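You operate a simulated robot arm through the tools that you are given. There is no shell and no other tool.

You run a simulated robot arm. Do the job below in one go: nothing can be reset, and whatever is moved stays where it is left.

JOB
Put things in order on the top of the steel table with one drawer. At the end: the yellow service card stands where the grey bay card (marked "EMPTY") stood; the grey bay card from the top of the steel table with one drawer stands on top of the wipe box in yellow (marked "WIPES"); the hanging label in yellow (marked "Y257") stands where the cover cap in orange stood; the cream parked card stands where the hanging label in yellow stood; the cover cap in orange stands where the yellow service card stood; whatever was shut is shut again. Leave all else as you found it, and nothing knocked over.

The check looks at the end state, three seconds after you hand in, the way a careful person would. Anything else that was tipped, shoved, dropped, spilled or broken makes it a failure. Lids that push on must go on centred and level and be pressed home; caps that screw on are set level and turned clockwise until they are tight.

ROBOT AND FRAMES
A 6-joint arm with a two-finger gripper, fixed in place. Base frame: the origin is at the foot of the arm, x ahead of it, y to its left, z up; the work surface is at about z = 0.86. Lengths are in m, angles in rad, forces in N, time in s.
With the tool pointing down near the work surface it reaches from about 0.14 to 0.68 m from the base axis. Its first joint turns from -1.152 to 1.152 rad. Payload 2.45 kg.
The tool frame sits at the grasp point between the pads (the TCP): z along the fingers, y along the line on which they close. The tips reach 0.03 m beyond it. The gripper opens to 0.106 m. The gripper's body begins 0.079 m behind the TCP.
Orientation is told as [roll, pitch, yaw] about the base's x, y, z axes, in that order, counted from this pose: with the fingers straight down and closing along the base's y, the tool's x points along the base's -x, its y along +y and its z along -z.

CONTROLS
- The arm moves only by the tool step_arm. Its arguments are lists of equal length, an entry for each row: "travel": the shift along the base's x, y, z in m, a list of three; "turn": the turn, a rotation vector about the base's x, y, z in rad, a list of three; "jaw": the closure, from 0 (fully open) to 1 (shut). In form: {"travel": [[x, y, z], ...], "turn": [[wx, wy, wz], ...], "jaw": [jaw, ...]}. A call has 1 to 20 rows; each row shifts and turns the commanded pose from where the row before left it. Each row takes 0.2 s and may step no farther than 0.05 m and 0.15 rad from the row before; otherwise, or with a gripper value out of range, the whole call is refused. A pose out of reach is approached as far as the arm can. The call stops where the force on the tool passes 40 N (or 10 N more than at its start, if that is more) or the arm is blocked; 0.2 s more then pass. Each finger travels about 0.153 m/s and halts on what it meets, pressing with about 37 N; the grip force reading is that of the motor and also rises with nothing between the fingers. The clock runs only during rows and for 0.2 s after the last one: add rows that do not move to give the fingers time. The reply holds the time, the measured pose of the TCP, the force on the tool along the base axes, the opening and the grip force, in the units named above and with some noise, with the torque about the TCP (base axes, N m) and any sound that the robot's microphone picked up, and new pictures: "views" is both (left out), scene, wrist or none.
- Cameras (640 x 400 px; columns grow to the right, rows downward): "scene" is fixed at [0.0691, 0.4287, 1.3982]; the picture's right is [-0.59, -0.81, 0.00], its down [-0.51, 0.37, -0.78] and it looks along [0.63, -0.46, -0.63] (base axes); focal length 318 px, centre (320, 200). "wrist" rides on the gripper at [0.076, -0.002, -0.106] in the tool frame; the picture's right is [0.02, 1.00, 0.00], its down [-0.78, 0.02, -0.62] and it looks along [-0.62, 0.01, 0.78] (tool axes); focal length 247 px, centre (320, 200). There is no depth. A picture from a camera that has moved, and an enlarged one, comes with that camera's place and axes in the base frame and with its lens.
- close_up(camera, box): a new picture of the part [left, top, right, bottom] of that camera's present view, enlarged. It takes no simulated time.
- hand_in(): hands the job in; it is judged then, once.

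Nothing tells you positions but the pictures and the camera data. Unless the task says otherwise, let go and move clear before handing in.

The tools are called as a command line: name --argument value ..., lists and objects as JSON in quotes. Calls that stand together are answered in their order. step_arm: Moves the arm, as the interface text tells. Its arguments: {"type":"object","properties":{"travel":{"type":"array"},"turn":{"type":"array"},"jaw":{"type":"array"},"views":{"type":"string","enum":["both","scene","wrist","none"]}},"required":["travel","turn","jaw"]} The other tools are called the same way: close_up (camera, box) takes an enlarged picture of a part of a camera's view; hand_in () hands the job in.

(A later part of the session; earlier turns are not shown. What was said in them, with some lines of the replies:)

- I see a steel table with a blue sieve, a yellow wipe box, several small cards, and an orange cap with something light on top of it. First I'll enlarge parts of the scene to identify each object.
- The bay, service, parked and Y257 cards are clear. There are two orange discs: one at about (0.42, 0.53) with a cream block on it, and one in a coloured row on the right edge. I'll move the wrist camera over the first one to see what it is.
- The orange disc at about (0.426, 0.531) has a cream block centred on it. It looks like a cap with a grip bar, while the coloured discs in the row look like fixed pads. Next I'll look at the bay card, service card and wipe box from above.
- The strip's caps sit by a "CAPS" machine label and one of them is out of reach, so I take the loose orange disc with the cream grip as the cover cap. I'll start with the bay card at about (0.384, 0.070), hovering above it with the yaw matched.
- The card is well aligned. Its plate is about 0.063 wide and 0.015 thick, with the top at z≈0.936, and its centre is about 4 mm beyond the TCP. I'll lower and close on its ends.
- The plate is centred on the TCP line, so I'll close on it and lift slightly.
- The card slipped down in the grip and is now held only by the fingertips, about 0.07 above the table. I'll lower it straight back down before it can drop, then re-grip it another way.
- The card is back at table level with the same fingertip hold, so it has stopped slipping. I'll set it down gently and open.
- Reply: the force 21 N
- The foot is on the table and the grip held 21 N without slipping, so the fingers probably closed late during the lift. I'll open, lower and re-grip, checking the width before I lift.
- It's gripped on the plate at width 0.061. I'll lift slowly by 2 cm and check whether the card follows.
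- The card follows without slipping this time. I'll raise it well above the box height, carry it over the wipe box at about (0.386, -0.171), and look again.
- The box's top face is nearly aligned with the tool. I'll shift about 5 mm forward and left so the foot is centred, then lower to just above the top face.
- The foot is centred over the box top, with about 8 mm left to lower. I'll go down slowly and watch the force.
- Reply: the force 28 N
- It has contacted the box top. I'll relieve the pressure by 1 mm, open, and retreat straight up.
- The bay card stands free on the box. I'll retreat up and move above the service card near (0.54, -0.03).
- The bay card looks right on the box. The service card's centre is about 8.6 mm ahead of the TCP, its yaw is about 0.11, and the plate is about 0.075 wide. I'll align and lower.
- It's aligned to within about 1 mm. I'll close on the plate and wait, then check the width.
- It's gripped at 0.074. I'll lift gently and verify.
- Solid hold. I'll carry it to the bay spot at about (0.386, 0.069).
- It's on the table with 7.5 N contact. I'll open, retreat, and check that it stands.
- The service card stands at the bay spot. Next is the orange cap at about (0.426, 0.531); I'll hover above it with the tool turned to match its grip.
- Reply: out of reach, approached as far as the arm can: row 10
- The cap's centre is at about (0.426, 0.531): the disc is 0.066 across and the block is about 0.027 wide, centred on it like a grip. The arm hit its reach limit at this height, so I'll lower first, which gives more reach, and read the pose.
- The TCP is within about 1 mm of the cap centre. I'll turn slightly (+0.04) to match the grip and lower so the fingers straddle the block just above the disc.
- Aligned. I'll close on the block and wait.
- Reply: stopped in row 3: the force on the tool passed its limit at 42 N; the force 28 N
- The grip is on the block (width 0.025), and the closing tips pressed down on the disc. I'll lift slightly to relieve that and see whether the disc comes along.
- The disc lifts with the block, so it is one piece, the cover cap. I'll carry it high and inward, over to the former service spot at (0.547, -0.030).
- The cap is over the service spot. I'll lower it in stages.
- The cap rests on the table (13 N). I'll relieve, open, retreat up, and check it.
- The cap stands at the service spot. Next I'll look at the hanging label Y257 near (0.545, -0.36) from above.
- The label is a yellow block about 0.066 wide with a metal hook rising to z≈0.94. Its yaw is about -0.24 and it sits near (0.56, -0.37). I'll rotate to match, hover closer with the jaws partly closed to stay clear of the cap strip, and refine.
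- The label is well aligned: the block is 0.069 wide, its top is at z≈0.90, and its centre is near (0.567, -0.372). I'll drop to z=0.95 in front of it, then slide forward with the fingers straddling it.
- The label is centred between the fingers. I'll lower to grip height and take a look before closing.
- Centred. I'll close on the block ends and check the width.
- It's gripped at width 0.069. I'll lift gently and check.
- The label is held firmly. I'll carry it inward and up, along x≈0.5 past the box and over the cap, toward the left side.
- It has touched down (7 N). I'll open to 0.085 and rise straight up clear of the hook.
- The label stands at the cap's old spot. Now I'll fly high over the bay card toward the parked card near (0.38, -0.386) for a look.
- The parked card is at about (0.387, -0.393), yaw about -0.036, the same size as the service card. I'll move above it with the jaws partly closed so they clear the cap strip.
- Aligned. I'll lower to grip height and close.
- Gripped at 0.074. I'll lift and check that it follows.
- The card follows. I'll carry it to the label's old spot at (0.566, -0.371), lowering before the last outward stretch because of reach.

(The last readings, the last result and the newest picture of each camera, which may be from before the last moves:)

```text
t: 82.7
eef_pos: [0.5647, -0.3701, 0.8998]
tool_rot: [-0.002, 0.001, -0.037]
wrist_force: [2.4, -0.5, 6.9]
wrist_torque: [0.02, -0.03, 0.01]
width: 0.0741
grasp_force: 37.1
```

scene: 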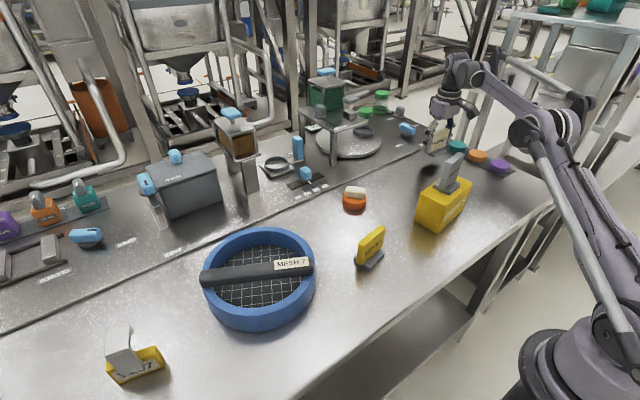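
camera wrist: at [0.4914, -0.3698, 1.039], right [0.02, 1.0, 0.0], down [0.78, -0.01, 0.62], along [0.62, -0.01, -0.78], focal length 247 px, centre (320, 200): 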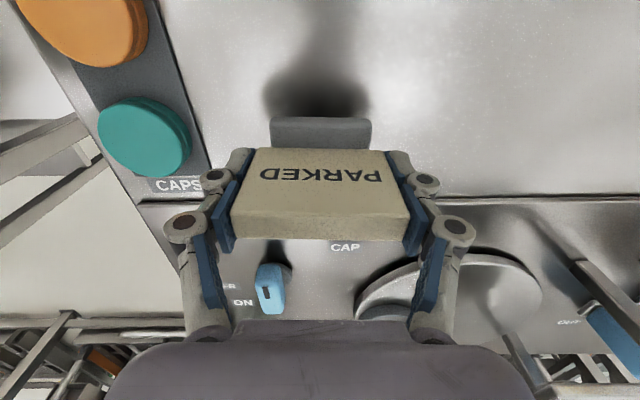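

It has touched down (7 N). I'll open, rise straight up, and retreat inward.

step_arm --travel '[[0, 0, 0], [0, 0, 0], [0, 0, 0], [0, 0, 0.02], [0, 0, 0.03], [-0.01, 0.01, 0.03], [-0.02, 0.015, 0.03], [-0.02, 0.02, 0.03], [0, 0, 0]]' --turn '[[0, 0, 0], [0, 0, 0], [0, 0, 0], [0, 0, 0], [0, 0, 0], [0, 0, 0], [0, 0, 0], [0, 0, 0], [0, 0, 0]]' --jaw '[0.3, 0.2, 0.15, 0.15, 0.15, 0.15, 0.1, 0.1, 0.1]' --views "both"

close_up --camera "scene" --box '[320, 90, 560, 260]'

close_up --camera "wrist" --box '[240, 60, 440, 200]'

```text
t: 84.7
eef_pos: [0.5125, -0.3274, 1.0408]
tool_rot: [-0.002, 0.0, -0.036]
wrist_force: [0.7, -0.5, 0.0]
wrist_torque: [0.03, 0.0, 0.0]
width: 0.0955
grasp_force: 0.1
camera wrist: at [0.4363, -0.3256, 1.1478], right [0.02, 1.0, 0.0], down [0.78, -0.01, 0.62], along [0.62, -0.01, -0.78], focal length 247 px, centre (320, 200)
```

scene: 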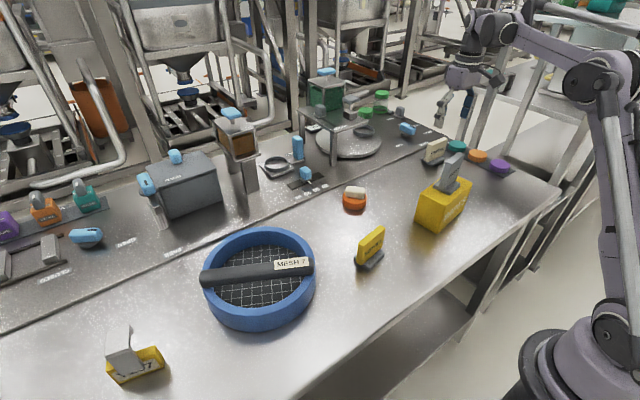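
wrist: 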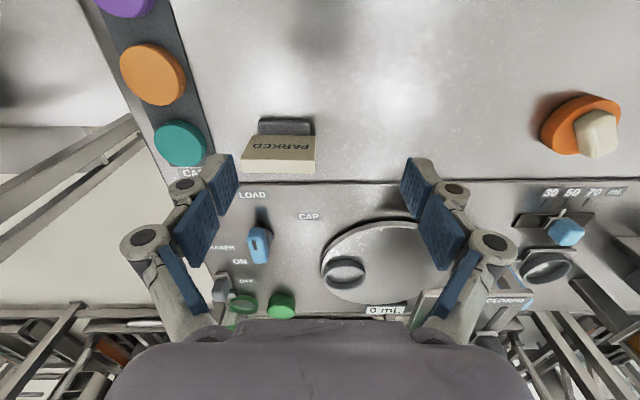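

```text
2.35 times, centred on (440, 175) of scene
camera zoom: at [0.0691, 0.4288, 1.3982], right [-0.59, -0.81, 0.0], down [-0.51, 0.37, -0.78], along [0.63, -0.46, -0.63], focal length 748 px, centre (38, 259)
```

zoom: 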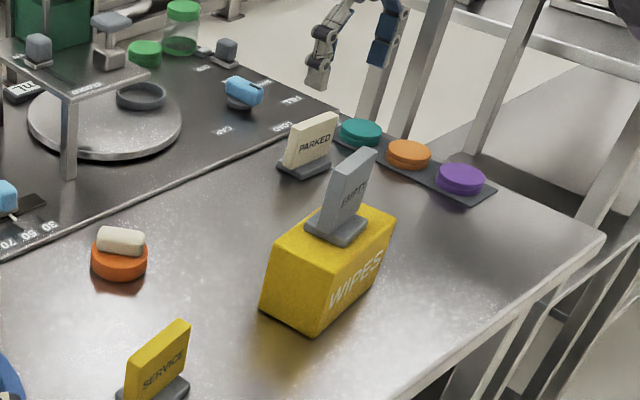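

```text
2.86 times, centred on (340, 130) of wrist
camera zoom: at [0.4363, -0.3256, 1.1478], right [0.02, 1.0, 0.0], down [0.78, -0.01, 0.62], along [0.62, -0.01, -0.78], focal length 706 px, centre (263, 400)
```

zoom: 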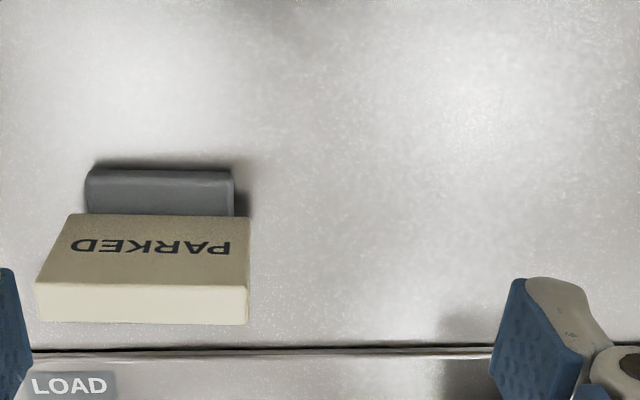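

All five items are placed. I'll compare the box and its surroundings with the first close-ups, and look over the rest of the table.

close_up --camera "scene" --box '[400, 110, 540, 240]'

close_up --camera "scene" --box '[320, 160, 420, 280]'

close_up --camera "scene" --box '[80, 220, 330, 400]'

close_up --camera "scene" --box '[240, 80, 420, 220]'

close_up --camera "scene" --box '[0, 170, 120, 290]'

```text
3.08 times, centred on (470, 175) of scene
camera zoom: at [0.0691, 0.4288, 1.3982], right [-0.59, -0.81, 0.0], down [-0.51, 0.37, -0.78], along [0.63, -0.46, -0.63], focal length 978 px, centre (-142, 277)
```

zoom: 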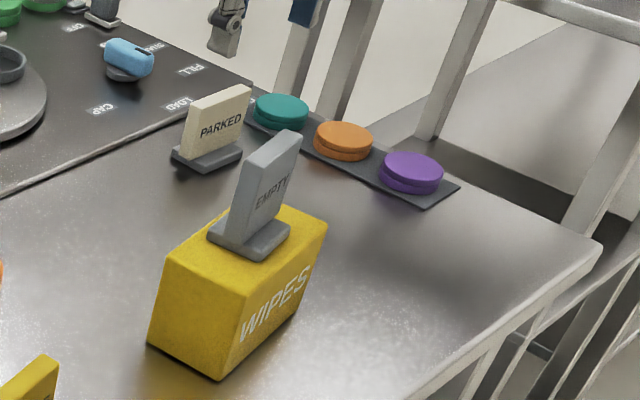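

```text
3.33 times, centred on (370, 220) of scene
camera zoom: at [0.0691, 0.4288, 1.3982], right [-0.59, -0.81, 0.0], down [-0.51, 0.37, -0.78], along [0.63, -0.46, -0.63], focal length 1060 px, centre (153, 133)
```

zoom: 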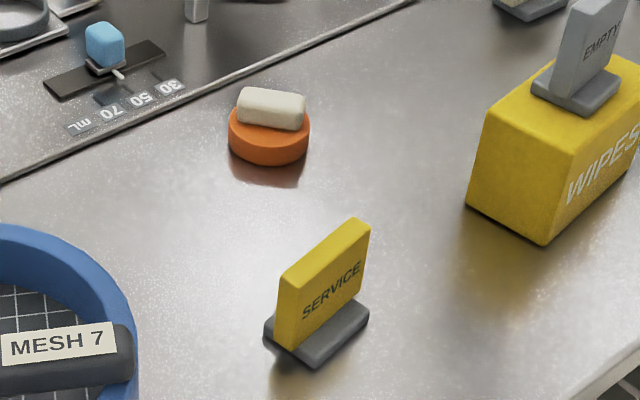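

```text
2.22 times, centred on (205, 310) of scene
camera zoom: at [0.0691, 0.4288, 1.3982], right [-0.59, -0.81, 0.0], down [-0.51, 0.37, -0.78], along [0.63, -0.46, -0.63], focal length 707 px, centre (576, -44)
```

zoom: 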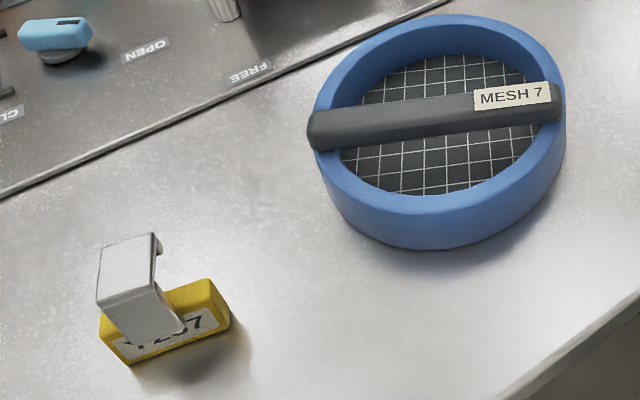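

```text
2.86 times, centred on (330, 150) of scene
camera zoom: at [0.0691, 0.4288, 1.3982], right [-0.59, -0.81, 0.0], down [-0.51, 0.37, -0.78], along [0.63, -0.46, -0.63], focal length 908 px, centre (291, 343)
```

zoom: 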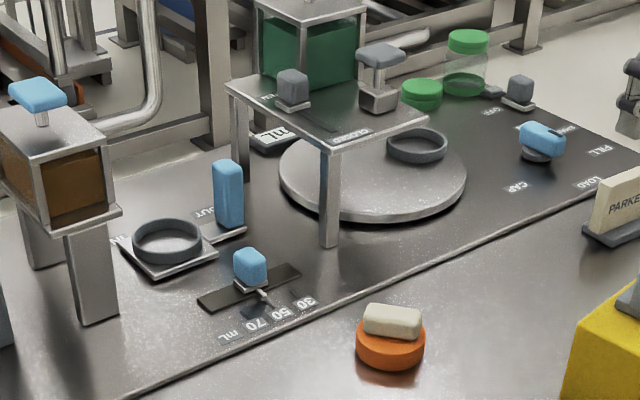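

```text
3.33 times, centred on (60, 230) of scene
camera zoom: at [0.0691, 0.4288, 1.3982], right [-0.59, -0.81, 0.0], down [-0.51, 0.37, -0.78], along [0.63, -0.46, -0.63], focal length 1060 px, centre (1187, 100)
```

zoom: 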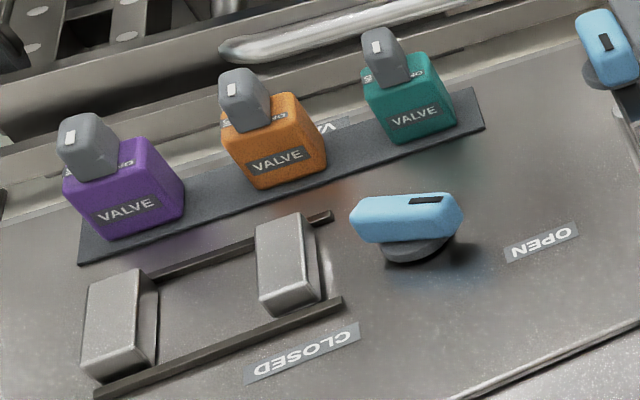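

Everything matches: the box hasn't moved, the cards, cap and label stand upright at their target spots, and the fixtures are unchanged. I'll raise the arm a little further clear, then hand in.

step_arm --travel '[[0, 0, 0.03], [-0.01, 0.01, 0.03], [-0.01, 0.01, 0.03], [0, 0, 0]]' --turn '[[0, 0, 0], [0, 0, 0], [0, 0, 0], [0, 0, 0]]' --jaw '[0.1, 0.1, 0, 0]' --views "scene"

```text
t: 85.7
eef_pos: [0.4951, -0.3066, 1.129]
tool_rot: [-0.002, 0.002, -0.037]
wrist_force: [0.1, -0.4, -0.1]
wrist_torque: [0.0, 0.02, 0.01]
width: 0.1058
grasp_force: 0.1
```

scene: 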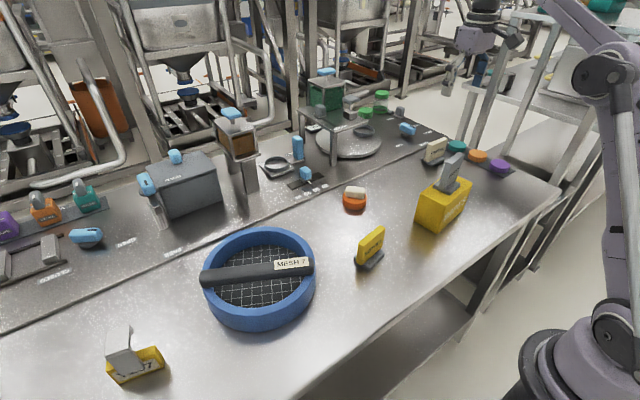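

All five items are in place and upright, and the arm is clear with the gripper open. I'm handing in now.

hand_in

```text
The job is handed in.
```

The job is handed in. All five items stand upright where you asked, and nothing was knocked over. I don't have the check's result.

- **Bay card ("EMPTY"):** it stands centred on top of the yellow wipe box. The box itself did not move.
- **Service card:** it stands where the bay card was.
- **Cover cap:** it stands where the service card was. There were two orange discs. I took the loose one with the cream grip as the cover cap, because the other sits in the row of coloured caps by the machine's "CAPS" label.
- **Hanging label ("Y257"):** it stands where the cap was.
- **Parked card:** it stands where the hanging label was.

The bay card slid down in the gripper on the first lift. I set it back down upright, gripped it again, and it then moved without trouble.

I opened nothing, so there was nothing to shut again. The sieve, valves, coloured caps and other fixtures look the same as in the first pictures.
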